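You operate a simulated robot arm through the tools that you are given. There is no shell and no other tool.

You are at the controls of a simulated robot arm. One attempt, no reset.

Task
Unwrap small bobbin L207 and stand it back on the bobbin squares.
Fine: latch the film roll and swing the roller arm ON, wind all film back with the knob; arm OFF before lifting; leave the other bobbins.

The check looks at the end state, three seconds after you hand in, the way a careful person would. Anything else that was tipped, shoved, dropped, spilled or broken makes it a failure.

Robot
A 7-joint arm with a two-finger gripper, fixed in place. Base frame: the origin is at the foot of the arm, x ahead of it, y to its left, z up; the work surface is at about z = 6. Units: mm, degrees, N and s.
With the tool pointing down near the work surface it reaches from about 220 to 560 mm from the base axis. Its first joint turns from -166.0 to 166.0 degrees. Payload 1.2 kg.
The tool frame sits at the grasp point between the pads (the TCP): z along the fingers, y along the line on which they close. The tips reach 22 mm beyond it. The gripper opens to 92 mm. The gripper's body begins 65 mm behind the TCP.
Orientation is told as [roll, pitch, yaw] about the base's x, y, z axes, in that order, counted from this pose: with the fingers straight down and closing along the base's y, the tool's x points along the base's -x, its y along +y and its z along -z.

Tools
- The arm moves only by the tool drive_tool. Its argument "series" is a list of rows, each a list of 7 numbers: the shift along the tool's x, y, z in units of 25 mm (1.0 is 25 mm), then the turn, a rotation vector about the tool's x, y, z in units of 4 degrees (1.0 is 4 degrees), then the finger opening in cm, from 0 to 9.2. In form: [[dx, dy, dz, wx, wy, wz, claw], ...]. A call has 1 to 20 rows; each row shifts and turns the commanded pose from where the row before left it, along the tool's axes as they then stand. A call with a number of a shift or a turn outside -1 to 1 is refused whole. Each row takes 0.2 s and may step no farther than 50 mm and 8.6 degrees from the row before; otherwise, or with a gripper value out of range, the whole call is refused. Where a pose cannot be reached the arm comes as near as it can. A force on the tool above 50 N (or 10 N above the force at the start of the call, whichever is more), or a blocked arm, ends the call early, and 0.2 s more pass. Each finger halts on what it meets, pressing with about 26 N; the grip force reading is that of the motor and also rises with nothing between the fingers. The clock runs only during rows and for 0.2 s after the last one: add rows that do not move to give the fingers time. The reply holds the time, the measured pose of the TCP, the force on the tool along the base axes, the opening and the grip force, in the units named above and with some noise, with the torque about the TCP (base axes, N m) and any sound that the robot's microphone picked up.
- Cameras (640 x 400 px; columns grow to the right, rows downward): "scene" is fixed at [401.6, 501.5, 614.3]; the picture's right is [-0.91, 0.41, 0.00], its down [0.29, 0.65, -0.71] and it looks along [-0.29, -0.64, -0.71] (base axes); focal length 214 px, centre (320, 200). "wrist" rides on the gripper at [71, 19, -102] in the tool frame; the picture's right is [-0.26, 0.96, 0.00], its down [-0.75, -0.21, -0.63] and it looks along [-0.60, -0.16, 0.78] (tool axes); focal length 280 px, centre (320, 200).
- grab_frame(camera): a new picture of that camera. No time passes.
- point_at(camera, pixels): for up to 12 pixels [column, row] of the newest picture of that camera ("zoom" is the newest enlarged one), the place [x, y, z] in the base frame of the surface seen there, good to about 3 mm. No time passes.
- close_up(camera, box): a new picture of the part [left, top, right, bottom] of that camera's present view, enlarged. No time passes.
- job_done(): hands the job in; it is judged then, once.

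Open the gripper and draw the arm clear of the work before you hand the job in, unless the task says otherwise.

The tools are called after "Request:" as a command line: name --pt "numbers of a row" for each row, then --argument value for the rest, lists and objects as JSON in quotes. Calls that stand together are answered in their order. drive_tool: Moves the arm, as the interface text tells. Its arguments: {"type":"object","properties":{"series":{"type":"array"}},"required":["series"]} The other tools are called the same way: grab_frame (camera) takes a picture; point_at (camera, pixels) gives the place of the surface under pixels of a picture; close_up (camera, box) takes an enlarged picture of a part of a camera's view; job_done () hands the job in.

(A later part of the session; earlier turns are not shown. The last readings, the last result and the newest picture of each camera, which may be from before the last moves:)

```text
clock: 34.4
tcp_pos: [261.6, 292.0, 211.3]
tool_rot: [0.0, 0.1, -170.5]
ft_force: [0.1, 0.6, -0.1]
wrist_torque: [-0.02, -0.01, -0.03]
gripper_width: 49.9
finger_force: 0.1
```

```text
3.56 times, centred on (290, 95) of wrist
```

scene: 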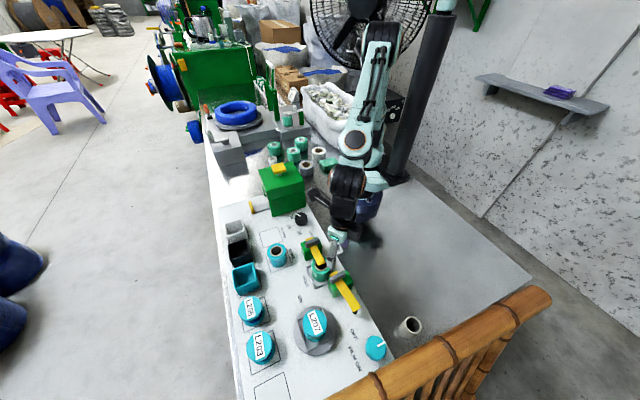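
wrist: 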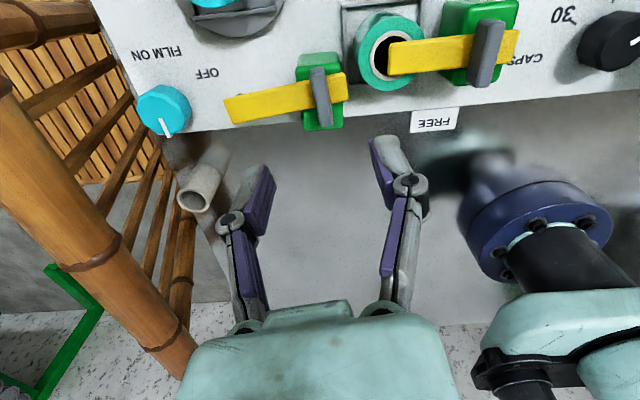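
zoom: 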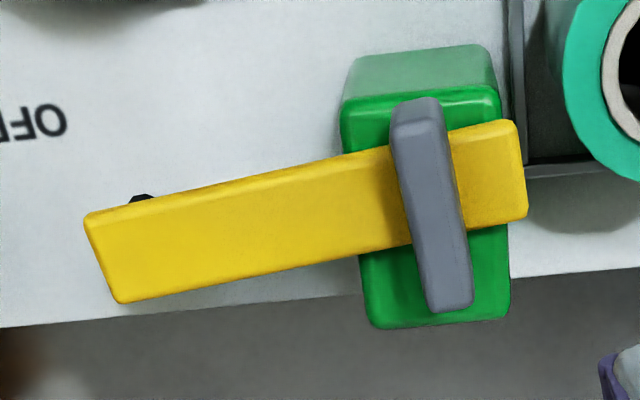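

Arm handle centre ≈(259,291), yaw ≈187°. Descending to z≈98 with 40 mm opening.

Request:
drive_tool --pt "-0.05 0.02 0.7 0 0 0.5 4.5" --pt "-0.05 0.02 0.8 0 0 0 4" --pt "0 0 0.8 0 0 0 4" --pt "0 0 0.8 0 0 0 4" --pt "0 0 0.6 0 0 0 4" --pt "0 0 0.5 0 0 0 4" --pt "0 0 0.33 0 0 0 4" --pt "0 0 0 0 0 0 4"

Request:
close_up --camera "scene" --box '[300, 220, 380, 320]'

Request:
grab_frame --camera "wrist"

```text
clock: 36.2
tcp_pos: [257.4, 288.5, 97.5]
tool_rot: [-0.1, 0.0, -172.7]
ft_force: [1.7, 0.7, -0.3]
wrist_torque: [0.0, 0.01, -0.03]
gripper_width: 40.1
finger_force: 0.1
```

```text
4.00 times, centred on (340, 270) of scene
```

zoom: 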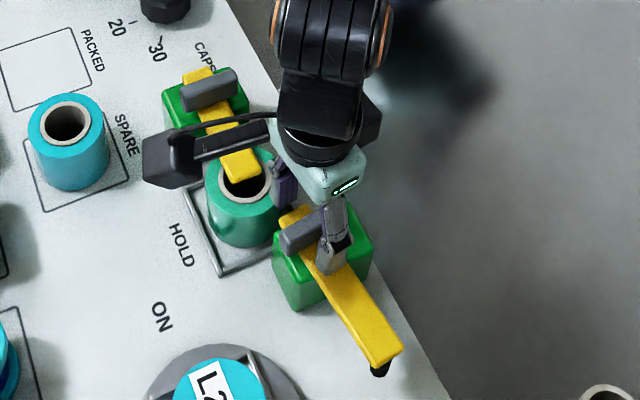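

```text
taken
```

wrist: 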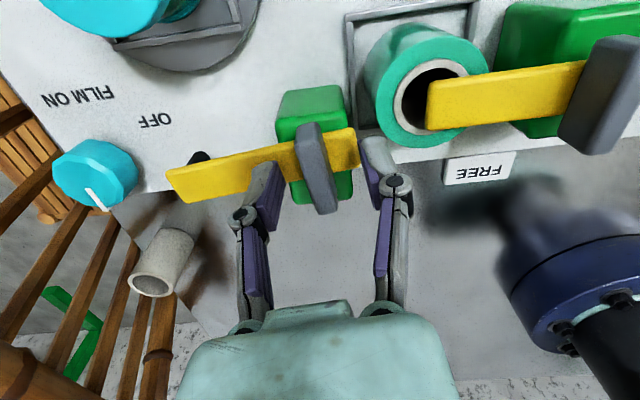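

Fingers straddle the arm handle. Closing.

Request:
drive_tool --pt "0 0 0 0 0 0 2.5" --pt "0 0 0 0 0 0 1" --pt "0 0 0 0 0 0 0" --pt "0 0 0 0 0 0 0" --pt "0 0 0 0 0 0.75 0" --pt "0 0 0 0 0 0.75 0"

Request:
close_up --camera "scene" --box '[290, 230, 390, 340]'

```text
clock: 37.6
tcp_pos: [258.1, 289.1, 97.8]
tool_rot: [-0.1, 0.0, -178.6]
ft_force: [-7.8, 8.9, 9.3]
wrist_torque: [0.21, -0.51, 0.02]
gripper_width: 11.9
finger_force: 28.1
```

```text
3.64 times, centred on (340, 285) of scene
```

zoom: 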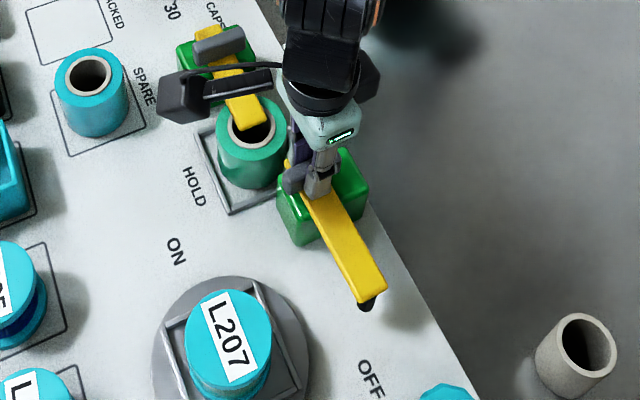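

Arm follows with little torque. Continuing the swing 28° and checking.

Request:
drive_tool --pt "0 0 0 0 0 1 0" --pt "0 0 0 0 0 1 0" --pt "0 0 0 0 0 1 0" --pt "0 0 0 0 0 1 0" --pt "0 0 0 0 0 1 0" --pt "0 0 0 0 0 1 0" --pt "0 0 0 0 0 1 0"

Request:
close_up --camera "scene" --box '[290, 230, 390, 340]'

```text
clock: 39.2
tcp_pos: [258.3, 289.6, 96.5]
tool_rot: [0.4, -0.1, 153.2]
ft_force: [-23.6, -7.0, 17.9]
wrist_torque: [-0.12, 0.53, 0.05]
gripper_width: 11.9
finger_force: 27.9
```

```text
3.64 times, centred on (340, 285) of scene
```

zoom: 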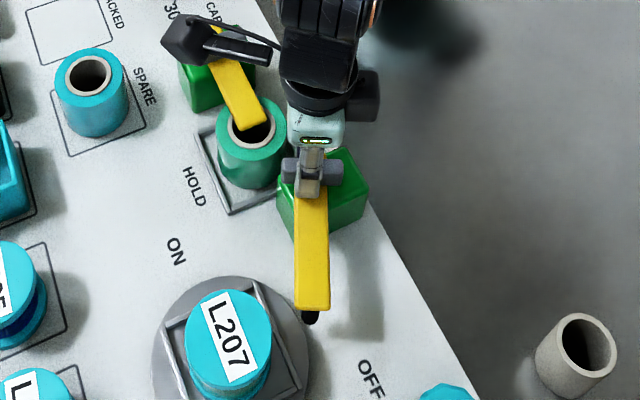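

Bar at ≈63°, side load built up; I release/regrip to relax and swing another 12°, checking clearance to L207.

Request:
drive_tool --pt "0 0 0 0 0 0 2" --pt "0 0 0 0 0 0 2" --pt "0 0 0 0 0 0 0" --pt "0 0 0 0 0 0 0" --pt "0 0 0 0 0 0.75 0" --pt "0 0 0 0 0 0.75 0" --pt "0 0 0 0 0 0.75 0" --pt "0 0 0 0 0 0.75 0"

Request:
close_up --camera "scene" --box '[280, 240, 380, 350]'

Request:
grab_frame --camera "wrist"

```text
clock: 41.0
tcp_pos: [258.5, 287.9, 96.9]
tool_rot: [0.4, 0.2, 141.0]
ft_force: [-3.3, -36.6, 13.1]
wrist_torque: [-0.61, 0.27, 0.17]
gripper_width: 11.7
finger_force: 27.8
```

```text
3.64 times, centred on (330, 295) of scene
```

zoom: 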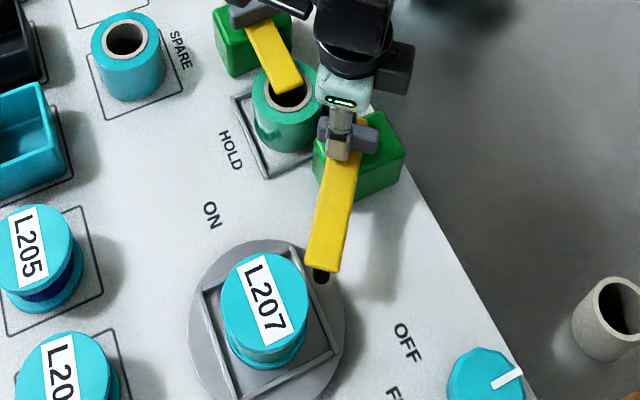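

```text
taken
```

wrist: 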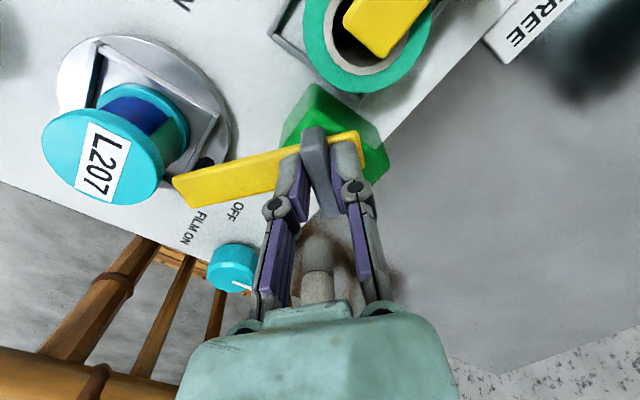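

There's now −36 N in y and 0.17 N·m twist. Zooming on the roller peg near the turntable (zoom ~[320,275]) to see whether it's touching anything.

Request:
close_up --camera "scene" --box '[300, 280, 350, 340]'

Request:
close_up --camera "wrist" --box '[40, 20, 240, 220]'

Request:
drive_tool --pt "0 0 0 0 0 0 2" --pt "0 0 0 0 0 0 2.5" --pt "0 0 0 0 0 0 2.5"

Request:
close_up --camera "scene" --box '[280, 240, 380, 350]'

```text
6.67 times, centred on (325, 310) of scene
```

zoom: 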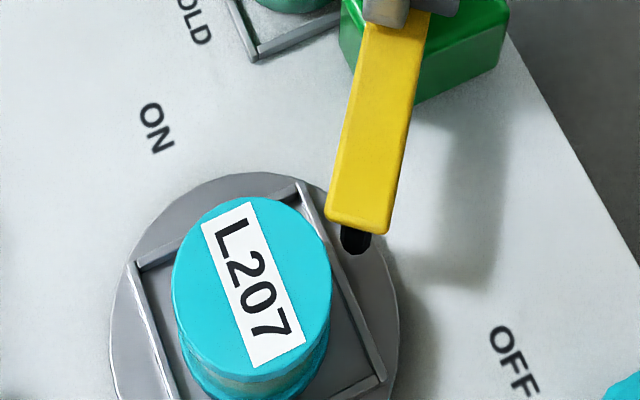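

```text
2.00 times, centred on (140, 120) of wrist
```

zoom: 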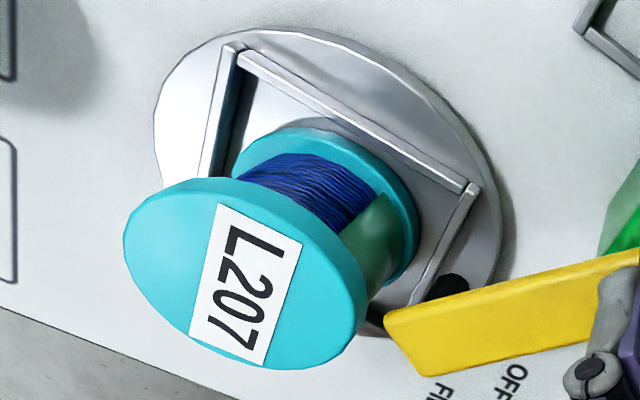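

```text
clock: 41.8
tcp_pos: [258.4, 290.5, 97.4]
tool_rot: [-0.1, 0.1, 141.5]
ft_force: [0.2, 0.3, 0.4]
wrist_torque: [0.01, 0.01, -0.03]
gripper_width: 25.1
finger_force: 0.0
```

```text
3.64 times, centred on (330, 295) of scene
```

zoom: 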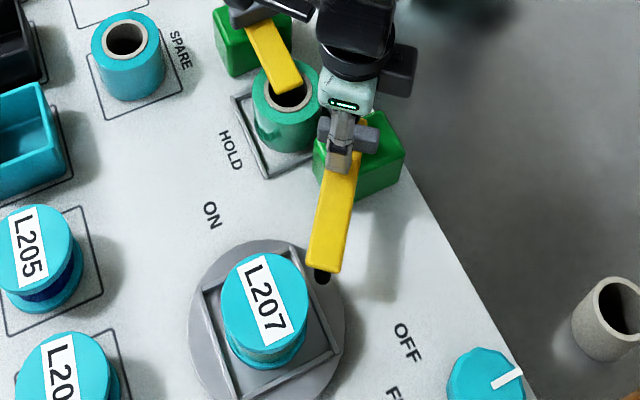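

Nothing springs back when released. I check the peg position and height relative to the tray frame before continuing.

Request:
close_up --camera "scene" --box '[305, 290, 345, 330]'

Request:
point_at --camera "scene" --pixels '[[330, 312], [329, 316], [331, 316], [328, 313], [332, 313], [325, 304], [333, 305], [334, 285], [337, 270]]'

```text
10.00 times, centred on (325, 310) of scene
```

zoom: 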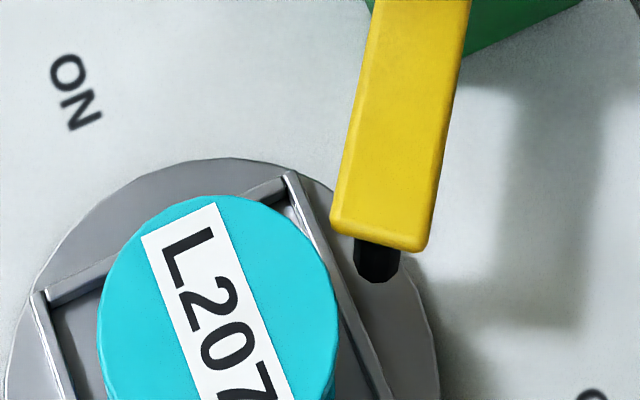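

```text
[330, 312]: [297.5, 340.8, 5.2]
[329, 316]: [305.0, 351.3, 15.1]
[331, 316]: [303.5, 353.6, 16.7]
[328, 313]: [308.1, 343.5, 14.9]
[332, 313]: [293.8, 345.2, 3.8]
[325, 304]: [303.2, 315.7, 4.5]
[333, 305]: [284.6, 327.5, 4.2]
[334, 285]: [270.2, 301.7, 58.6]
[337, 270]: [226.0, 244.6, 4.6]
```

Using the enlarged picture for the peg (zoom ~[378,262]).

Request:
point_at --camera "zoom" --pixels '[[378, 256], [378, 262], [376, 270], [378, 278], [390, 262], [365, 262], [380, 240], [340, 225], [420, 245], [400, 120], [355, 100], [290, 180]]'

```text
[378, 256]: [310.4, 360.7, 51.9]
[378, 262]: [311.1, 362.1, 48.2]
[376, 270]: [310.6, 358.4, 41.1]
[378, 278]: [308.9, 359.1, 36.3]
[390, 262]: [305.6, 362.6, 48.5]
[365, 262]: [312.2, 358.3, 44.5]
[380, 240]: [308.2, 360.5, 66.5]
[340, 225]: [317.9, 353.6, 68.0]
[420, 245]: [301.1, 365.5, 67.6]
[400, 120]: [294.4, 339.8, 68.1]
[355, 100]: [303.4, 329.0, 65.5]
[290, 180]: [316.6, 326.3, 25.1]
```

Peg bottom is z≈35 — above the tray frame (25) and it will pass ~5 mm outside the flange. The side load suggests the pivot is ~2 mm toward −y, so I shift the TCP slightly, regrip and swing on 16°.

Request:
drive_tool --pt "0.034 0.075 0 0 0 0 2.5" --pt "0 0 0 0 0 0 1" --pt "0 0 0 0 0 0 0" --pt "0 0 0 0 0 0 0"

Request:
drive_tool --pt "0 0 0 0 0 0.8 0" --pt "0 0 0 0 0 0.8 0" --pt "0 0 0 0 0 0.8 0" --pt "0 0 0 0 0 0.8 0"

Request:
close_up --camera "scene" --box '[293, 250, 357, 340]'

```text
clock: 42.8
tcp_pos: [259.7, 287.6, 97.3]
tool_rot: [0.1, -0.1, 141.4]
ft_force: [-3.3, -4.3, 3.5]
wrist_torque: [0.02, 0.2, 0.02]
gripper_width: 11.7
finger_force: 28.5
```

```text
clock: 43.8
tcp_pos: [258.4, 286.7, 97.0]
tool_rot: [0.2, 0.0, 128.6]
ft_force: [-18.3, -10.6, 17.6]
wrist_torque: [-0.69, 0.02, 0.08]
gripper_width: 11.6
finger_force: 28.0
```

```text
4.44 times, centred on (325, 295) of scene
```

zoom: 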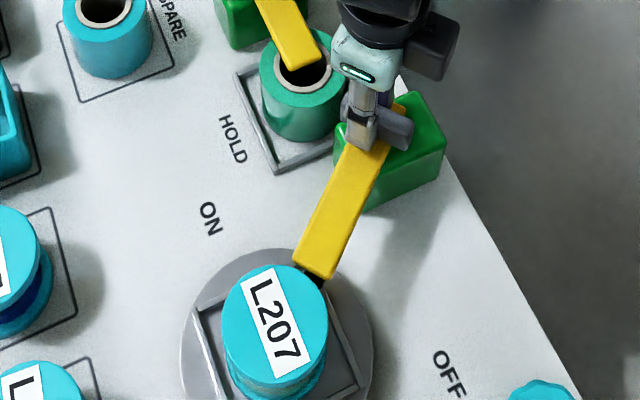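

Bar at ≈38°, closest to the bobbin. Zooming to check the gap between bar tip and flange.

Request:
close_up --camera "scene" --box '[300, 290, 340, 330]'

Request:
grab_frame --camera "wrist"

```text
10.00 times, centred on (320, 310) of scene
```

zoom: 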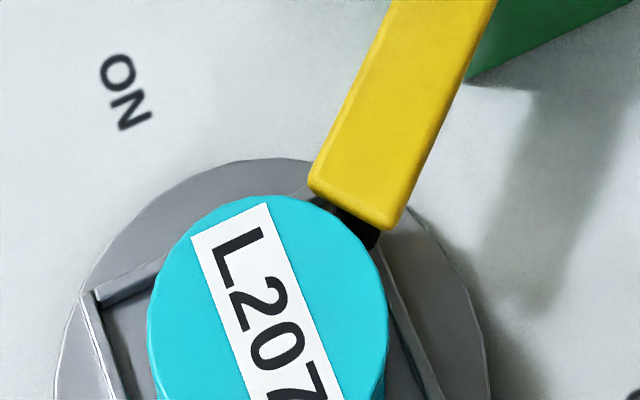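

```text
taken
```

wrist: 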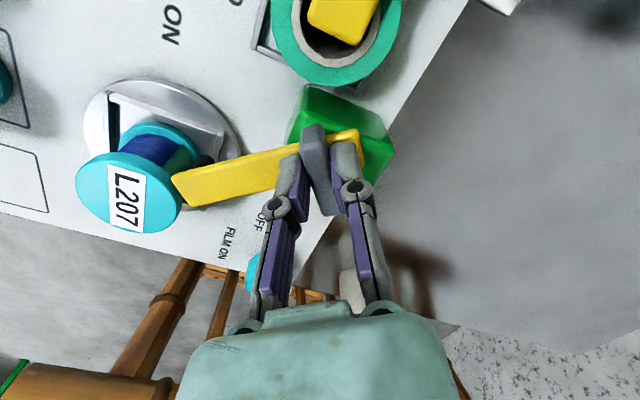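

Measuring bar-tip corners and the flange edge here.

Request:
point_at --camera "zoom" --pixels '[[322, 180], [390, 215], [355, 198], [345, 222], [320, 206], [270, 195], [150, 330], [385, 320], [367, 236], [300, 210], [440, 60], [270, 300]]'

```text
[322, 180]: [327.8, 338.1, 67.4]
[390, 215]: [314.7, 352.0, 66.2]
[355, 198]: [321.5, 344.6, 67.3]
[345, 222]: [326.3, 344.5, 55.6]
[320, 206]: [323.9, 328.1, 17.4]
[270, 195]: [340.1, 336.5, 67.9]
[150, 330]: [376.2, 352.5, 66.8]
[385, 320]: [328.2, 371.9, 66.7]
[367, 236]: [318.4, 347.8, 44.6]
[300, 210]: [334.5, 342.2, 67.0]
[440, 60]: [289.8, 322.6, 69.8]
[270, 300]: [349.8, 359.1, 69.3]
```

There's about 8–9 mm clearance between bar tip and flange. Continuing the swing with a relax/regrip.

Request:
drive_tool --pt "0 0 0 0 0 0 2" --pt "0 0 0 0 0 0 2" --pt "0 0 0 0 0 0 0" --pt "0 0 0 0 0 0 0" --pt "0 0 0 0 0 0.8 0" --pt "0 0 0 0 0 0.8 0" --pt "0 0 0 0 0 0.8 0" --pt "0 0 0 0 0 0.8 0"

Request:
close_up --camera "scene" --box '[288, 250, 352, 340]'

```text
clock: 45.6
tcp_pos: [259.2, 285.0, 96.7]
tool_rot: [0.5, 0.1, 115.6]
ft_force: [-12.8, -23.5, -0.2]
wrist_torque: [-0.58, 0.1, 0.65]
gripper_width: 14.9
finger_force: 27.9
```

```text
4.44 times, centred on (320, 295) of scene
```

zoom: 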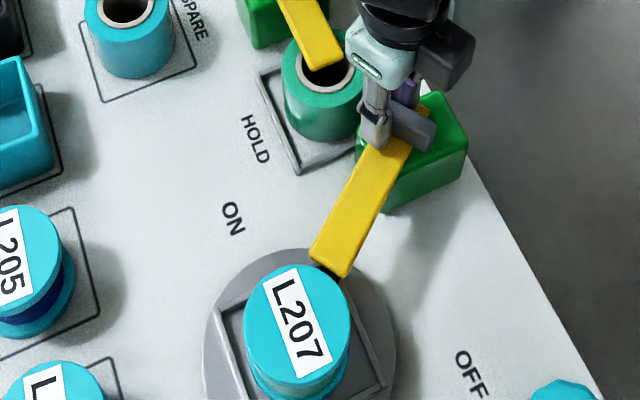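

The handle stopped turning (0.65 N·m, fingers spread to 14.9 mm) with the roller aimed straight at the bobbin: the ON stop. Backing off the over-rotation, releasing and lifting.

Request:
drive_tool --pt "0 0 0 0 0 -0.8 0" --pt "0 0 0 0 0 -0.8 0" --pt "0 0 0 0 0 -0.6 0" --pt "0 0 0 0 0 0 2" --pt "0 0 0 0 0 0 3.5" --pt "0 0 0 0 0 0 3.5" --pt "0 0 -0.5 0 0 0 3.5" --pt "0 0 -1 0 0 0 3.5" --pt "0 0 -1 0 0 0 4" --pt "0 0 -1 0 0 0 5" --pt "0 0 -1 0 0 0 5"

Request:
grab_frame --camera "scene"

Request:
close_up --camera "scene" --box '[280, 250, 390, 370]'

Request:
grab_frame --camera "wrist"

```text
clock: 48.0
tcp_pos: [260.6, 288.4, 209.7]
tool_rot: [0.1, 0.0, 124.6]
ft_force: [0.2, -0.4, 0.4]
wrist_torque: [0.02, 0.0, -0.03]
gripper_width: 50.2
finger_force: 0.0
```

```text
taken
```

scene: 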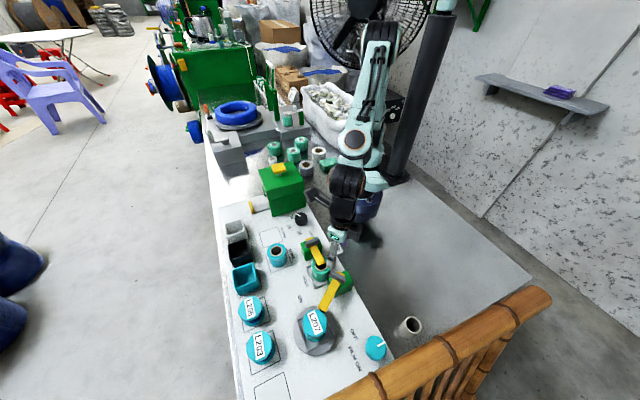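

```text
3.33 times, centred on (335, 310) of scene
```

zoom: 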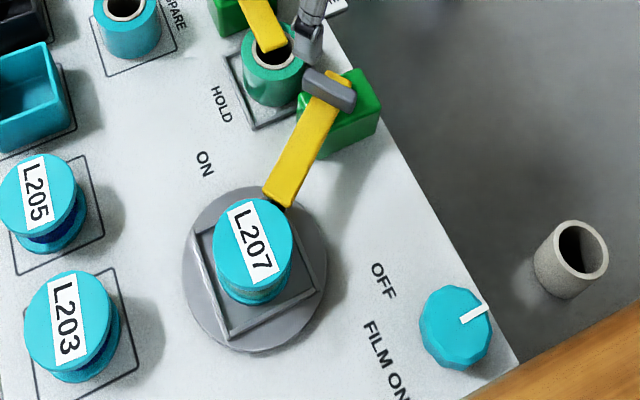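

```text
taken
```

wrist: 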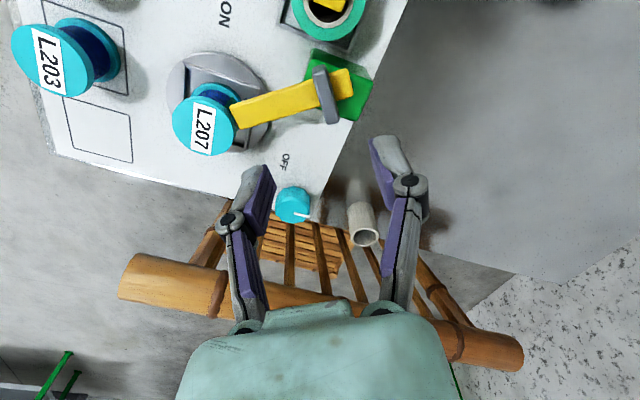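

Roller arm is at ON. Before touching the knob I take reference close-ups of L207 (film patch, label orientation), the knob pointer and the film roll.

Request:
close_up --camera "scene" --box '[295, 300, 345, 345]'

Request:
close_up --camera "wrist" --box '[160, 40, 280, 170]'

Request:
close_up --camera "wrist" --box '[240, 150, 340, 250]'

Request:
point_at --camera "wrist" --pixels '[[293, 202], [280, 198], [308, 200], [292, 190], [296, 218], [285, 210], [306, 215], [318, 210]]'

```text
8.89 times, centred on (320, 322) of scene
```

zoom: 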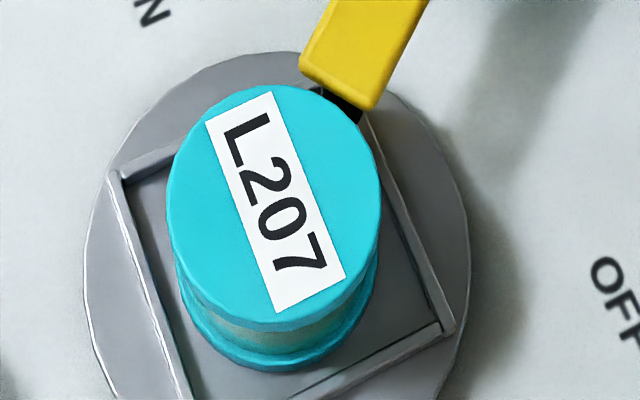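

```text
3.08 times, centred on (220, 105) of wrist
```

zoom: 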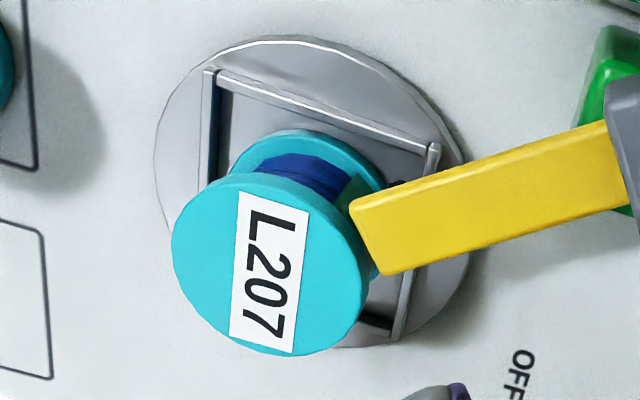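

```text
4.00 times, centred on (290, 200) of wrist
```

zoom: 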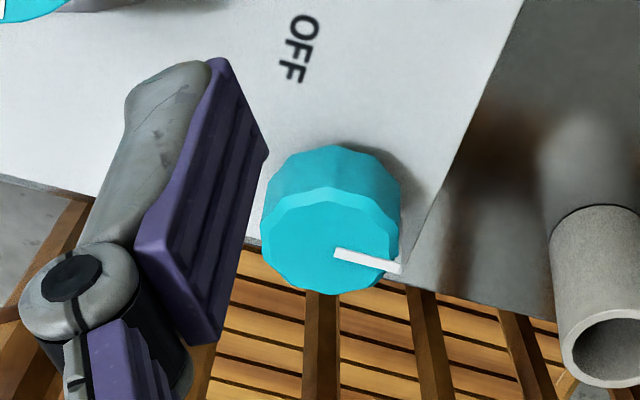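

```text
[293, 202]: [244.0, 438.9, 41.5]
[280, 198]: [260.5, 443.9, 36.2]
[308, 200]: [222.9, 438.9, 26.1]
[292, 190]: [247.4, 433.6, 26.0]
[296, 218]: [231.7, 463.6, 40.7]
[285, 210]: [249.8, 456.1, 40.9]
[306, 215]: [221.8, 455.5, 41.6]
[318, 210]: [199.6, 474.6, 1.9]
```

References taken: on L207 blue wire shows on one side and film covers the rest; knob pointer points to −x, knob centre ≈(241,456), top z≈41. To keep the hand clear of the rail I'll grip the knob with the hand leaned ~30° toward −y. First yaw to 90° and translate above the knob, high.

Request:
drive_tool --pt "0 0 0 0 0 0.96 6" --pt "0 0 0 0 0 0.96 6" --pt "0 0 0 0 0 0.96 6" --pt "0 0 0 0 0 0.96 6" --pt "0 0 0 0 0 0.96 6" --pt "0 0 0 0 0 0.96 6" --pt "0 0 0 0 0 0.96 6" --pt "0 0 0 0 0 0.96 6" --pt "0 0 0 0 0 0.96 6" --pt "-0.838 0.098 0 0 0 0 6" --pt "-0.838 0.098 0 0 0 0 6" --pt "-0.838 0.098 0 0 0 0 6" --pt "-0.838 0.098 0 0 0 0 6" --pt "-0.838 0.098 0 0 0 0 6" --pt "-0.838 0.098 0 0 0 0 6" --pt "-0.838 0.098 0 0 0 0 6" --pt "-0.838 0.098 0 0 0 0 6"

Request:
drive_tool --pt "0 0 0 0 -0.94 0 6" --pt "0 0 0 0 -0.94 0 6" --pt "0 0 0 0 -0.94 0 6" --pt "0 0 0 0 -0.94 0 6" --pt "0 0 0 0 -0.94 0 6" --pt "0 0 0 0 -0.94 0 6" --pt "0 0 0 0 -0.94 0 6" --pt "0 0 0 0 -0.94 0 6" --pt "0 0 0 0 0 0 6"

Request:
grab_frame --camera "wrist"

Request:
grab_frame --camera "scene"

```text
clock: 51.6
tcp_pos: [239.7, 455.3, 210.3]
tool_rot: [-0.1, 0.1, 90.0]
ft_force: [-0.5, -0.7, 0.4]
wrist_torque: [0.03, -0.01, -0.03]
gripper_width: 60.0
finger_force: 0.0
```

```text
clock: 53.6
tcp_pos: [238.3, 454.3, 210.6]
tool_rot: [0.0, -30.1, 90.0]
ft_force: [-0.6, 0.3, -0.1]
wrist_torque: [0.0, -0.02, -0.03]
gripper_width: 59.9
finger_force: 0.1
```

```text
taken
```

wrist: 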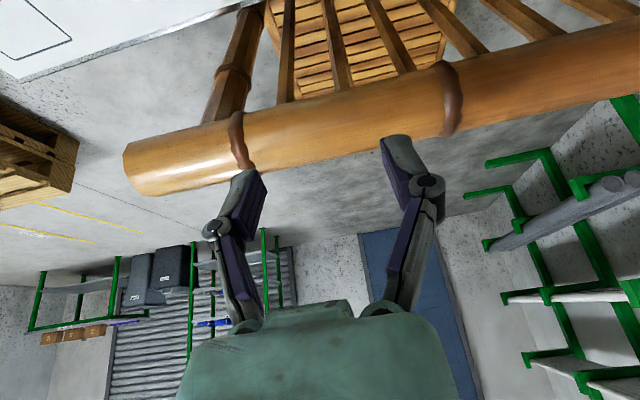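

```text
taken
```

scene: 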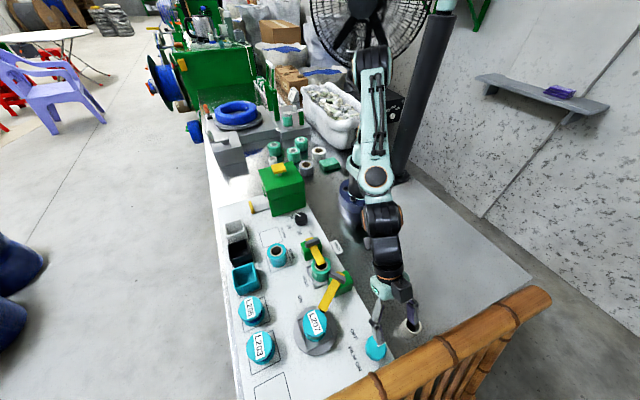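

Tilt of 30° toward −y is set at (239,455,210). Descending vertically over the knob in base coordinates to z≈55 with 60 mm opening.

Request:
drive_tool --pt "0.348 -0.08 0.72 0 0 0 6" --pt "0.4 0 0.693 0 0 0 6" --pt "0.4 0 0.693 0 0 0 6" --pt "0.4 0 0.693 0 0 0 6" --pt "0.4 0 0.693 0 0 0 6" --pt "0.4 0 0.693 0 0 0 6" --pt "0.4 0 0.693 0 0 0 6" --pt "0.3 0 0.52 0 0 0 6" --pt "0 0 0 0 0 0 6"

Request:
close_up --camera "scene" --box '[330, 280, 440, 390]'

Request:
grab_frame --camera "wrist"

```text
clock: 55.6
tcp_pos: [240.2, 454.4, 55.9]
tool_rot: [0.0, -30.1, 90.0]
ft_force: [0.2, 0.2, 0.4]
wrist_torque: [0.01, 0.0, -0.01]
gripper_width: 59.9
finger_force: 0.0
```

```text
3.64 times, centred on (385, 335) of scene
```

zoom: 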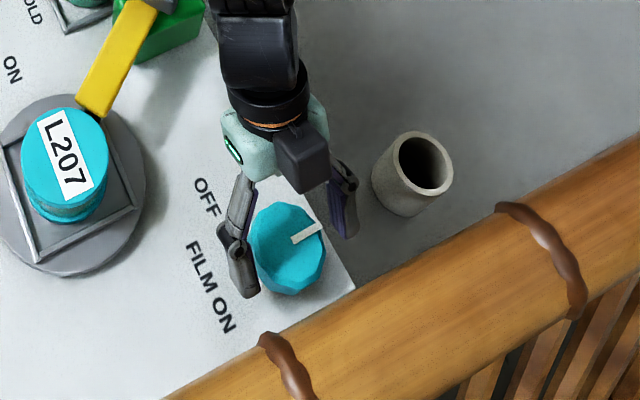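

```text
taken
```

wrist: 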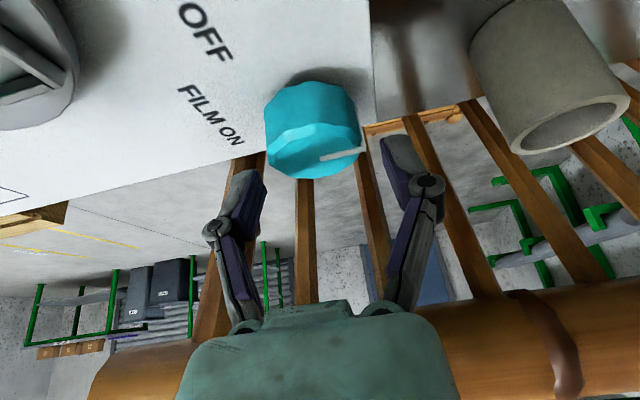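

Fingers straddle the knob well. Lowering the last ~22 mm and closing gently.

Request:
drive_tool --pt "0.21 0 0.37 0 0 0 6" --pt "0.21 0 0.37 0 0 0 6" --pt "0 0 0 0 0 0 5" --pt "0 0 0 0 0 0 4" --pt "0 0 0 0 0 0 3" --pt "0 0 0 0 0 0 3"

Request:
grab_frame --camera "wrist"

Request:
close_up --camera "scene" --box '[330, 290, 420, 380]'

```text
clock: 57.0
tcp_pos: [240.7, 454.6, 34.3]
tool_rot: [0.1, -30.0, 90.1]
ft_force: [-3.3, 0.1, -1.6]
wrist_torque: [0.11, 0.16, 0.02]
gripper_width: 44.0
finger_force: 27.9
```

```text
taken
```

wrist: 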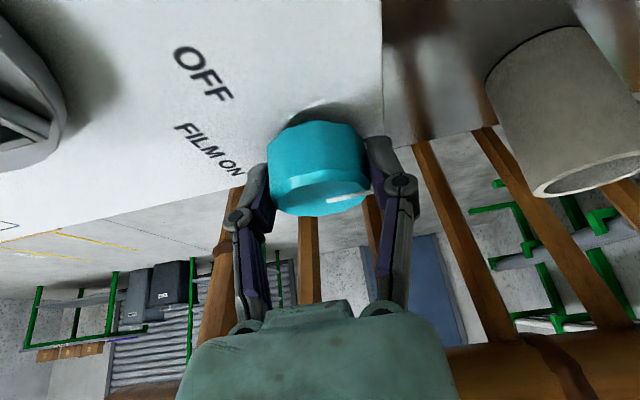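

```text
4.44 times, centred on (375, 335) of scene
```

zoom: 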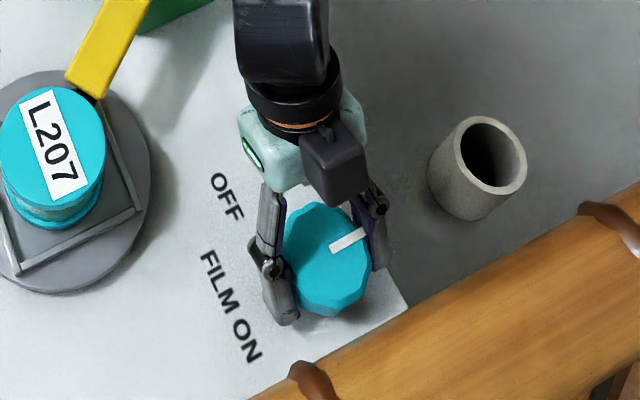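

Knob gripped (44 mm). Test turn: 20° counter-clockwise (seen from above), then look at the turntable and film.

Request:
drive_tool --pt "0 0 0 -0.5 0 -0.866 3" --pt "0 0 0 -0.5 0 -0.866 3" --pt "0 0 0 -0.5 0 -0.866 3" --pt "0 0 0 -0.5 0 -0.866 3" --pt "0 0 0 -0.5 0 -0.866 3"

Request:
close_up --camera "scene" --box '[330, 290, 420, 380]'

Request:
close_up --camera "scene" --box '[295, 300, 345, 345]'

```text
clock: 58.2
tcp_pos: [239.4, 455.4, 34.1]
tool_rot: [0.2, -30.0, 109.9]
ft_force: [-12.8, -22.5, 8.4]
wrist_torque: [-0.78, 0.29, 0.01]
gripper_width: 44.0
finger_force: 28.3
```

```text
4.44 times, centred on (375, 335) of scene
```

zoom: 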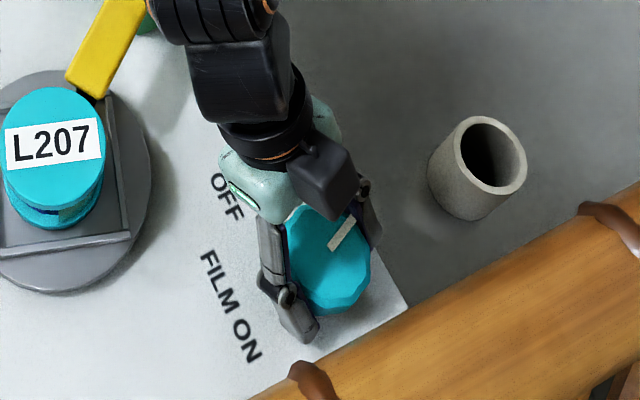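

```text
8.89 times, centred on (320, 322) of scene
```

zoom: 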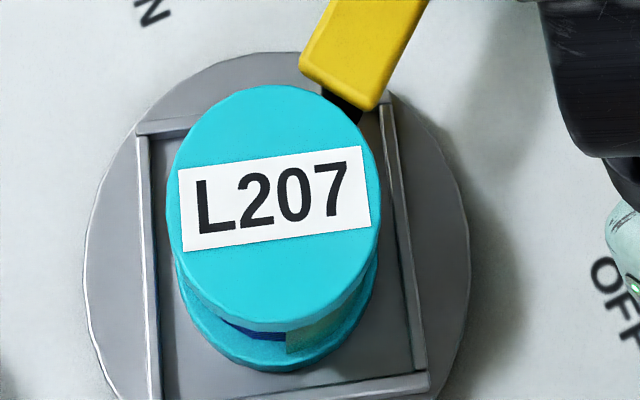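

Turning the knob 20° CCW spun the turntable ~75° CCW (geared), and from the scene side blue wire is now exposed on the left with the film edge at ~[287,340] in the zoom — consistent with film leaving at the roller. Continuing another 12° and checking.

Request:
drive_tool --pt "0 0 0 -0.5 0 -0.866 3" --pt "0 0 0 -0.5 0 -0.866 3" --pt "0 0 0 -0.5 0 -0.866 3"

Request:
close_up --camera "scene" --box '[295, 300, 345, 345]'

Request:
grab_frame --camera "wrist"

Request:
close_up --camera "scene" --box '[330, 290, 420, 380]'

```text
clock: 59.0
tcp_pos: [239.7, 456.6, 33.0]
tool_rot: [0.1, -30.2, 122.1]
ft_force: [-18.9, -19.4, 15.2]
wrist_torque: [-0.62, 0.35, -0.08]
gripper_width: 44.0
finger_force: 28.5
```

```text
8.89 times, centred on (320, 322) of scene
```

zoom: 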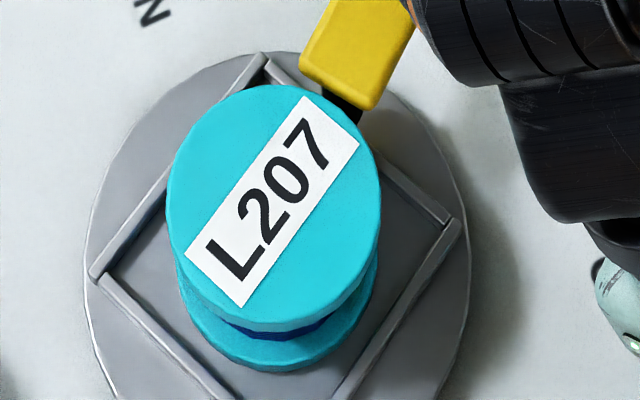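

```text
taken
```

wrist: 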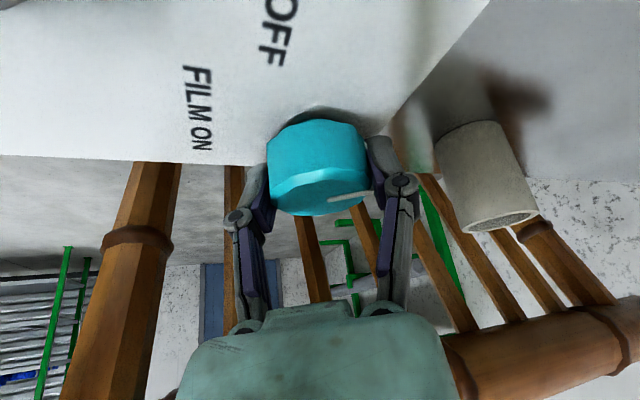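

```text
4.44 times, centred on (375, 335) of scene
```

zoom: 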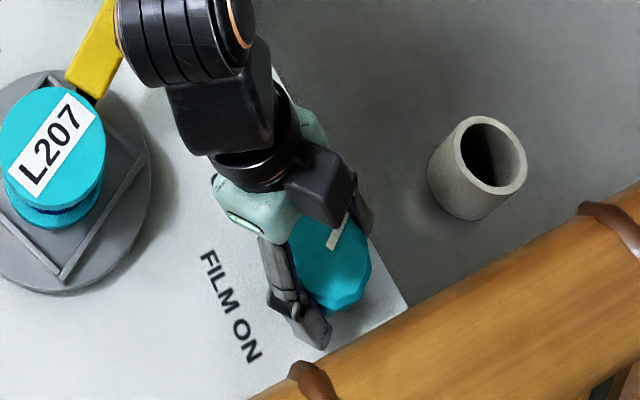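

Another 12° of knob gave ~46° of bobbin; the whole visible front is now blue wire. Continuing 16° more, watching torque for a stop.

Request:
drive_tool --pt "0 0 0 -0.5 0 -0.866 3" --pt "0 0 0 -0.5 0 -0.866 3" --pt "0 0 0 -0.5 0 -0.866 3" --pt "0 0 0 -0.5 0 -0.866 3"

Request:
close_up --camera "scene" --box '[295, 300, 345, 345]'

Request:
close_up --camera "scene" --box '[330, 290, 420, 380]'

```text
clock: 60.0
tcp_pos: [239.8, 455.6, 33.5]
tool_rot: [0.1, -29.9, 138.1]
ft_force: [-20.0, -16.7, 9.6]
wrist_torque: [-0.44, 0.66, -0.01]
gripper_width: 43.8
finger_force: 28.5
```

```text
8.89 times, centred on (320, 322) of scene
```

zoom: 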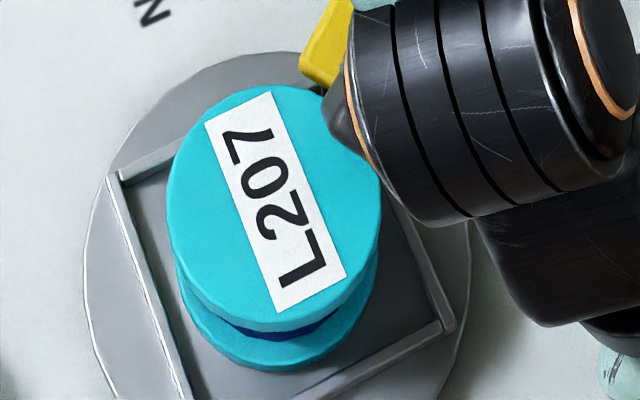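

```text
4.44 times, centred on (375, 335) of scene
```

zoom: 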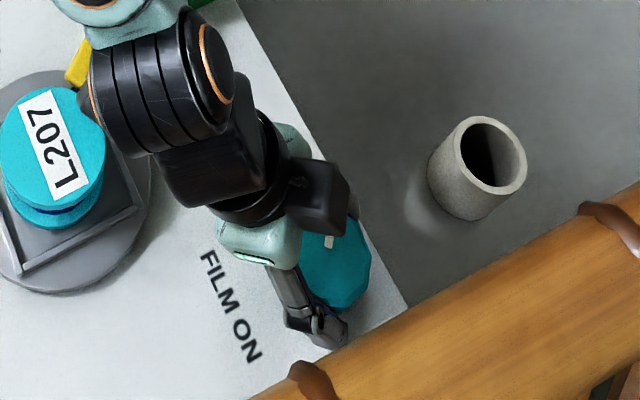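

Bobbin has now turned 180° for 48° of knob (ratio ≈3.75). The wrist link appears near the bobbin in the image, so I check its real height there.

Request:
point_at --camera "zoom" --pixels '[[95, 100], [105, 125], [140, 150], [180, 180], [130, 60], [80, 65], [215, 215], [250, 250], [60, 180], [320, 200], [300, 290], [335, 330]]'

Request:
grab_frame --camera "scene"

```text
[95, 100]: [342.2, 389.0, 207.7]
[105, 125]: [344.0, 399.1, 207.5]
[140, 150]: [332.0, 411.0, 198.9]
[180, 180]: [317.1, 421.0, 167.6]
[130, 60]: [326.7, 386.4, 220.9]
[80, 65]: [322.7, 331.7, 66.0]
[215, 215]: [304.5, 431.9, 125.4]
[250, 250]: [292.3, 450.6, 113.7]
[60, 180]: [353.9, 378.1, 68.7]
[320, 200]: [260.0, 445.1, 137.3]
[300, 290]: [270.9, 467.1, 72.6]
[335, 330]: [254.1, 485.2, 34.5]
```

```text
taken
```

scene: 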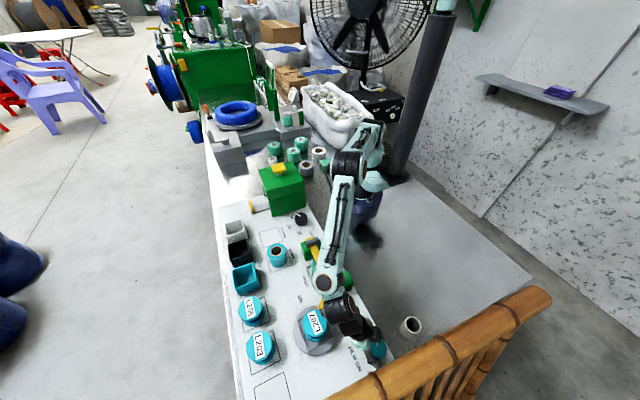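

All link parts near the bobbin are above z≈165, safe. Turning 12° more, then I'll release and inspect the roller side of the bobbin.

Request:
drive_tool --pt "0 0 0 -0.5 0 -0.866 3" --pt "0 0 0 -0.5 0 -0.866 3" --pt "0 0 0 -0.5 0 -0.866 3"

Request:
close_up --camera "scene" --box '[295, 300, 345, 345]'

```text
clock: 60.8
tcp_pos: [239.3, 455.4, 33.6]
tool_rot: [0.2, -30.1, 150.1]
ft_force: [-23.1, -19.0, 11.7]
wrist_torque: [-0.46, 0.48, -0.03]
gripper_width: 43.8
finger_force: 28.2
```

```text
8.89 times, centred on (320, 322) of scene
```

zoom: 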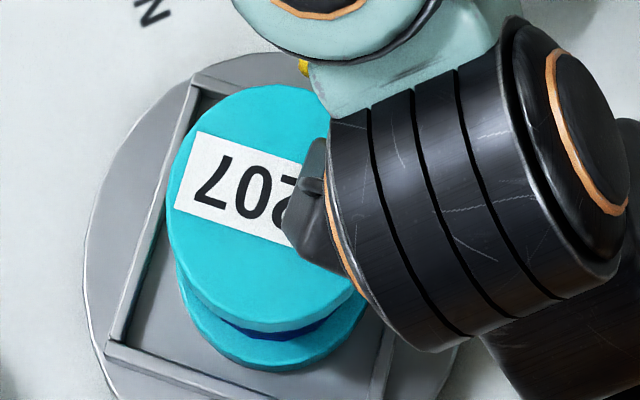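

Front remains fully blue after ~228° of bobbin rotation, so the film really is coming off at the roller. Releasing the knob and lifting straight up to inspect and re-grip.

Request:
drive_tool --pt "0 0 0 0 0 0 4.8" --pt "0 0 0 0 0 0 6" --pt "0 0 0 0 0 0 6" --pt "-0.4 0 -0.693 0 0 0 6" --pt "-0.4 0 -0.693 0 0 0 6" --pt "-0.4 0 -0.693 0 0 0 6" --pt "-0.4 0 -0.693 0 0 0 6"

Request:
grab_frame --camera "wrist"

Request:
grab_frame --camera "scene"

```text
clock: 62.4
tcp_pos: [240.5, 455.4, 113.4]
tool_rot: [0.0, -30.0, 149.8]
ft_force: [-0.3, -0.8, -0.4]
wrist_torque: [-0.01, 0.04, -0.04]
gripper_width: 59.5
finger_force: 0.1
```

```text
taken
```

wrist: 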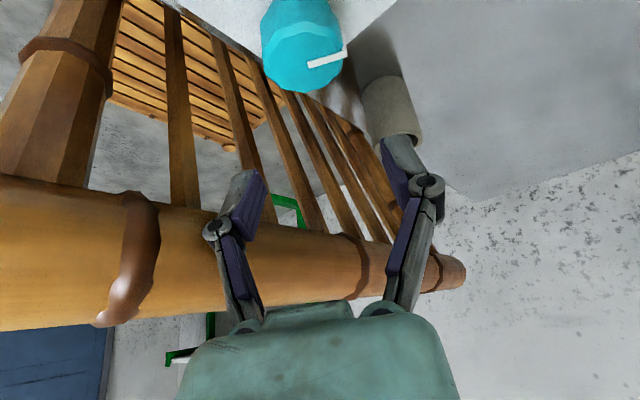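

```text
taken
```

scene: 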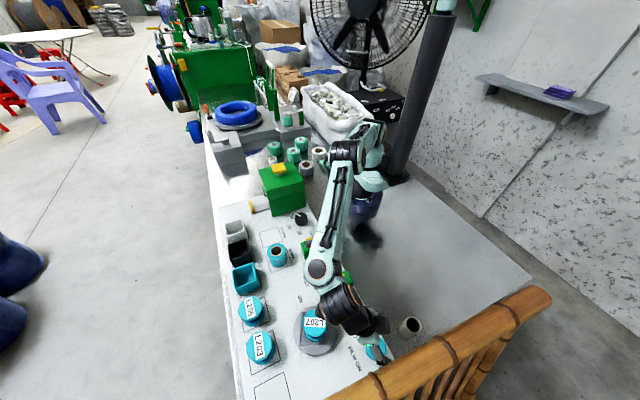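

I'll raise, rotate back and untilt, then view the roller side of the bobbin with the wrist camera.

Request:
drive_tool --pt "-0.5 0 -0.866 0 0 0 6" --pt "-0.5 0 -0.866 0 0 0 6" --pt "-0.5 0 -0.866 0 0 0 6" --pt "-0.5 0 -0.866 0 0 0 6" --pt "0 0 0 0.5 0 0.866 6" --pt "0 0 0 0.5 0 0.866 6" --pt "0 0 0 0.5 0 0.866 6" --pt "0 0 0 0.5 0 0.866 6" --pt "0 0 0 0.5 0 0.866 6" --pt "0 0 0 0.5 0 0.866 6" --pt "0 0 0 0.5 0 0.866 6" --pt "0 0 0 0.5 0 0.866 6" --pt "0 0 0 0.5 0 0.866 6" --pt "0 0 0 0.5 0 0.866 6" --pt "0 0 0 0.5 0 0.866 6" --pt "0 0 0 0.5 0 0.866 6" --pt "0 0 0 0.5 0 0.866 6" --pt "0 0 0 0.5 0 0.866 6" --pt "0 0 0 0.5 0 0.866 6"

Request:
drive_tool --pt "0 0 0 0 0.94 0 6" --pt "0 0 0 0 0.94 0 6" --pt "0 0 0 0 0.94 0 6" --pt "0 0 0 0 0.94 0 6" --pt "0 0 0 0 0.94 0 6" --pt "0 0 0 0 0.94 0 6" --pt "0 0 0 0 0.94 0 6" --pt "0 0 0 0 0.94 0 6" --pt "0.9 -0.27 0 0 0 0 6" --pt "0.9 -0.27 0 0 0 0 6" --pt "0.9 -0.27 0 0 0 0 6" --pt "0.9 -0.27 0 0 0 0 6" --pt "0.9 -0.27 0 0 0 0 6" --pt "0.9 -0.27 0 0 0 0 6"

Request:
grab_frame --camera "wrist"

Request:
close_up --camera "scene" --box '[280, 250, 390, 370]'

```text
clock: 66.4
tcp_pos: [240.7, 458.4, 213.8]
tool_rot: [-0.1, -30.1, 89.9]
ft_force: [-0.1, -0.3, -0.7]
wrist_torque: [0.02, 0.0, -0.02]
gripper_width: 60.1
finger_force: 0.0
```

```text
clock: 69.4
tcp_pos: [282.8, 322.3, 214.7]
tool_rot: [0.0, 0.0, 89.9]
ft_force: [-0.2, -0.4, 0.2]
wrist_torque: [0.02, 0.05, 0.05]
gripper_width: 60.0
finger_force: 0.1
```

```text
taken
```

wrist: 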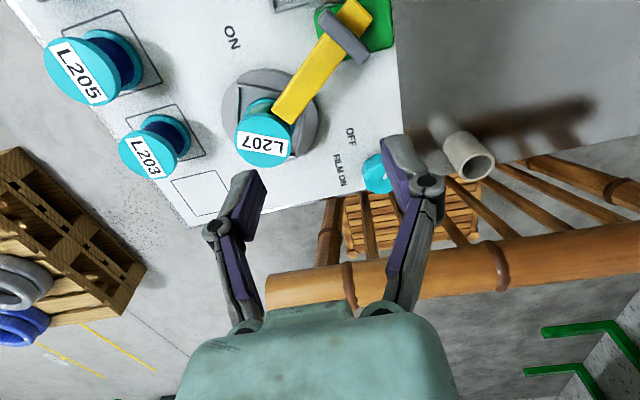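

```text
3.33 times, centred on (335, 310) of scene
```

zoom: 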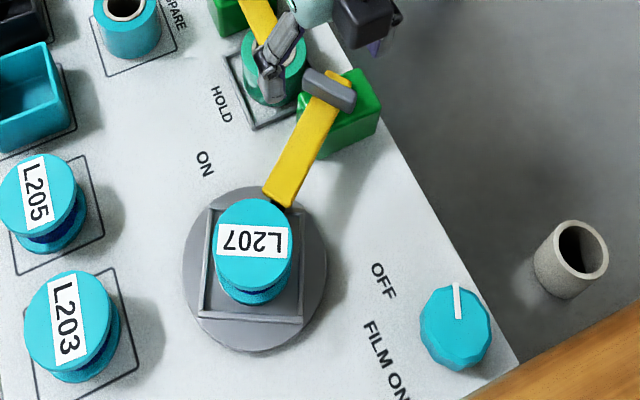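

Bobbin label is now rotated ~249° from the start. Zooming on its core from the roller side (wrist ~[262,110]).

Request:
close_up --camera "wrist" --box '[210, 60, 330, 180]'

Request:
close_up --camera "scene" --box '[295, 300, 345, 345]'

```text
3.33 times, centred on (270, 120) of wrist
```

zoom: 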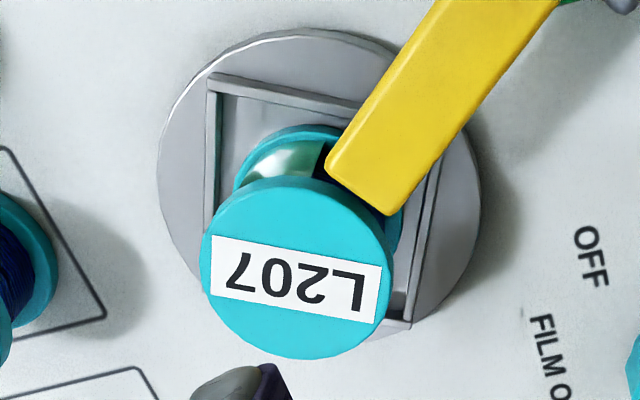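

```text
8.89 times, centred on (320, 322) of scene
```

zoom: 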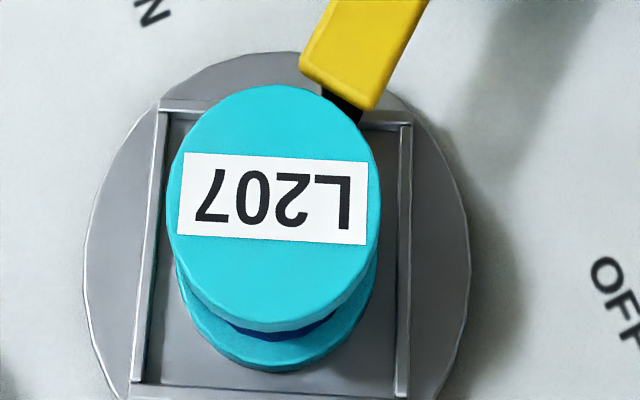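

From this side a green film patch is still visible left of the roller tip, with blue right at the roller. I need the other sides too, so I move the camera to view from the +x/−y side.

Request:
drive_tool --pt "0.22 -0.97 0 0 0 0 6" --pt "0.22 -0.97 0 0 0 0 6" --pt "0.22 -0.97 0 0 0 0 6" --pt "0.22 -0.97 0 0 0 0 6" --pt "0 0 0 0 0 -1 6" --pt "0 0 0 0 0 -1 6" --pt "0 0 0 0 0 -1 6" --pt "0 0 0 0 0 -1 6" --pt "0 0 0 0 0 -1 6" --pt "0 0 0 0 0 -1 6" --pt "0 0 0 0 0 -1 6" --pt "0 0 0 0 0 -1 6" --pt "0 0 0 0 0 -1 6" --pt "0 0 0 0 0 -1 6" --pt "0 0 0 0 0 -1 6" --pt "0 0 0 0 0 -1 6" --pt "0 0 0 0 0 -1 6" --pt "0 0 0 0 0 -1 6" --pt "0 0 0 0 0 -1 6"

Request:
grab_frame --camera "wrist"

Request:
close_up --camera "wrist" --box '[240, 80, 360, 200]'

```text
clock: 73.4
tcp_pos: [379.1, 299.1, 215.1]
tool_rot: [0.0, -0.1, 150.0]
ft_force: [-0.4, 0.6, 0.3]
wrist_torque: [-0.02, 0.0, 0.01]
gripper_width: 60.1
finger_force: 0.1
```

```text
taken
```

wrist: 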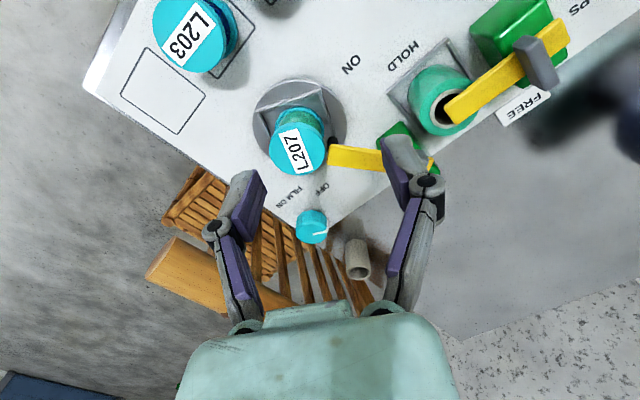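

```text
3.33 times, centred on (300, 140) of wrist
```

zoom: 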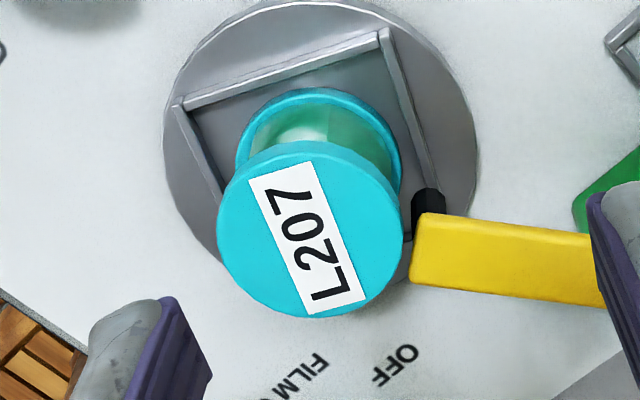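

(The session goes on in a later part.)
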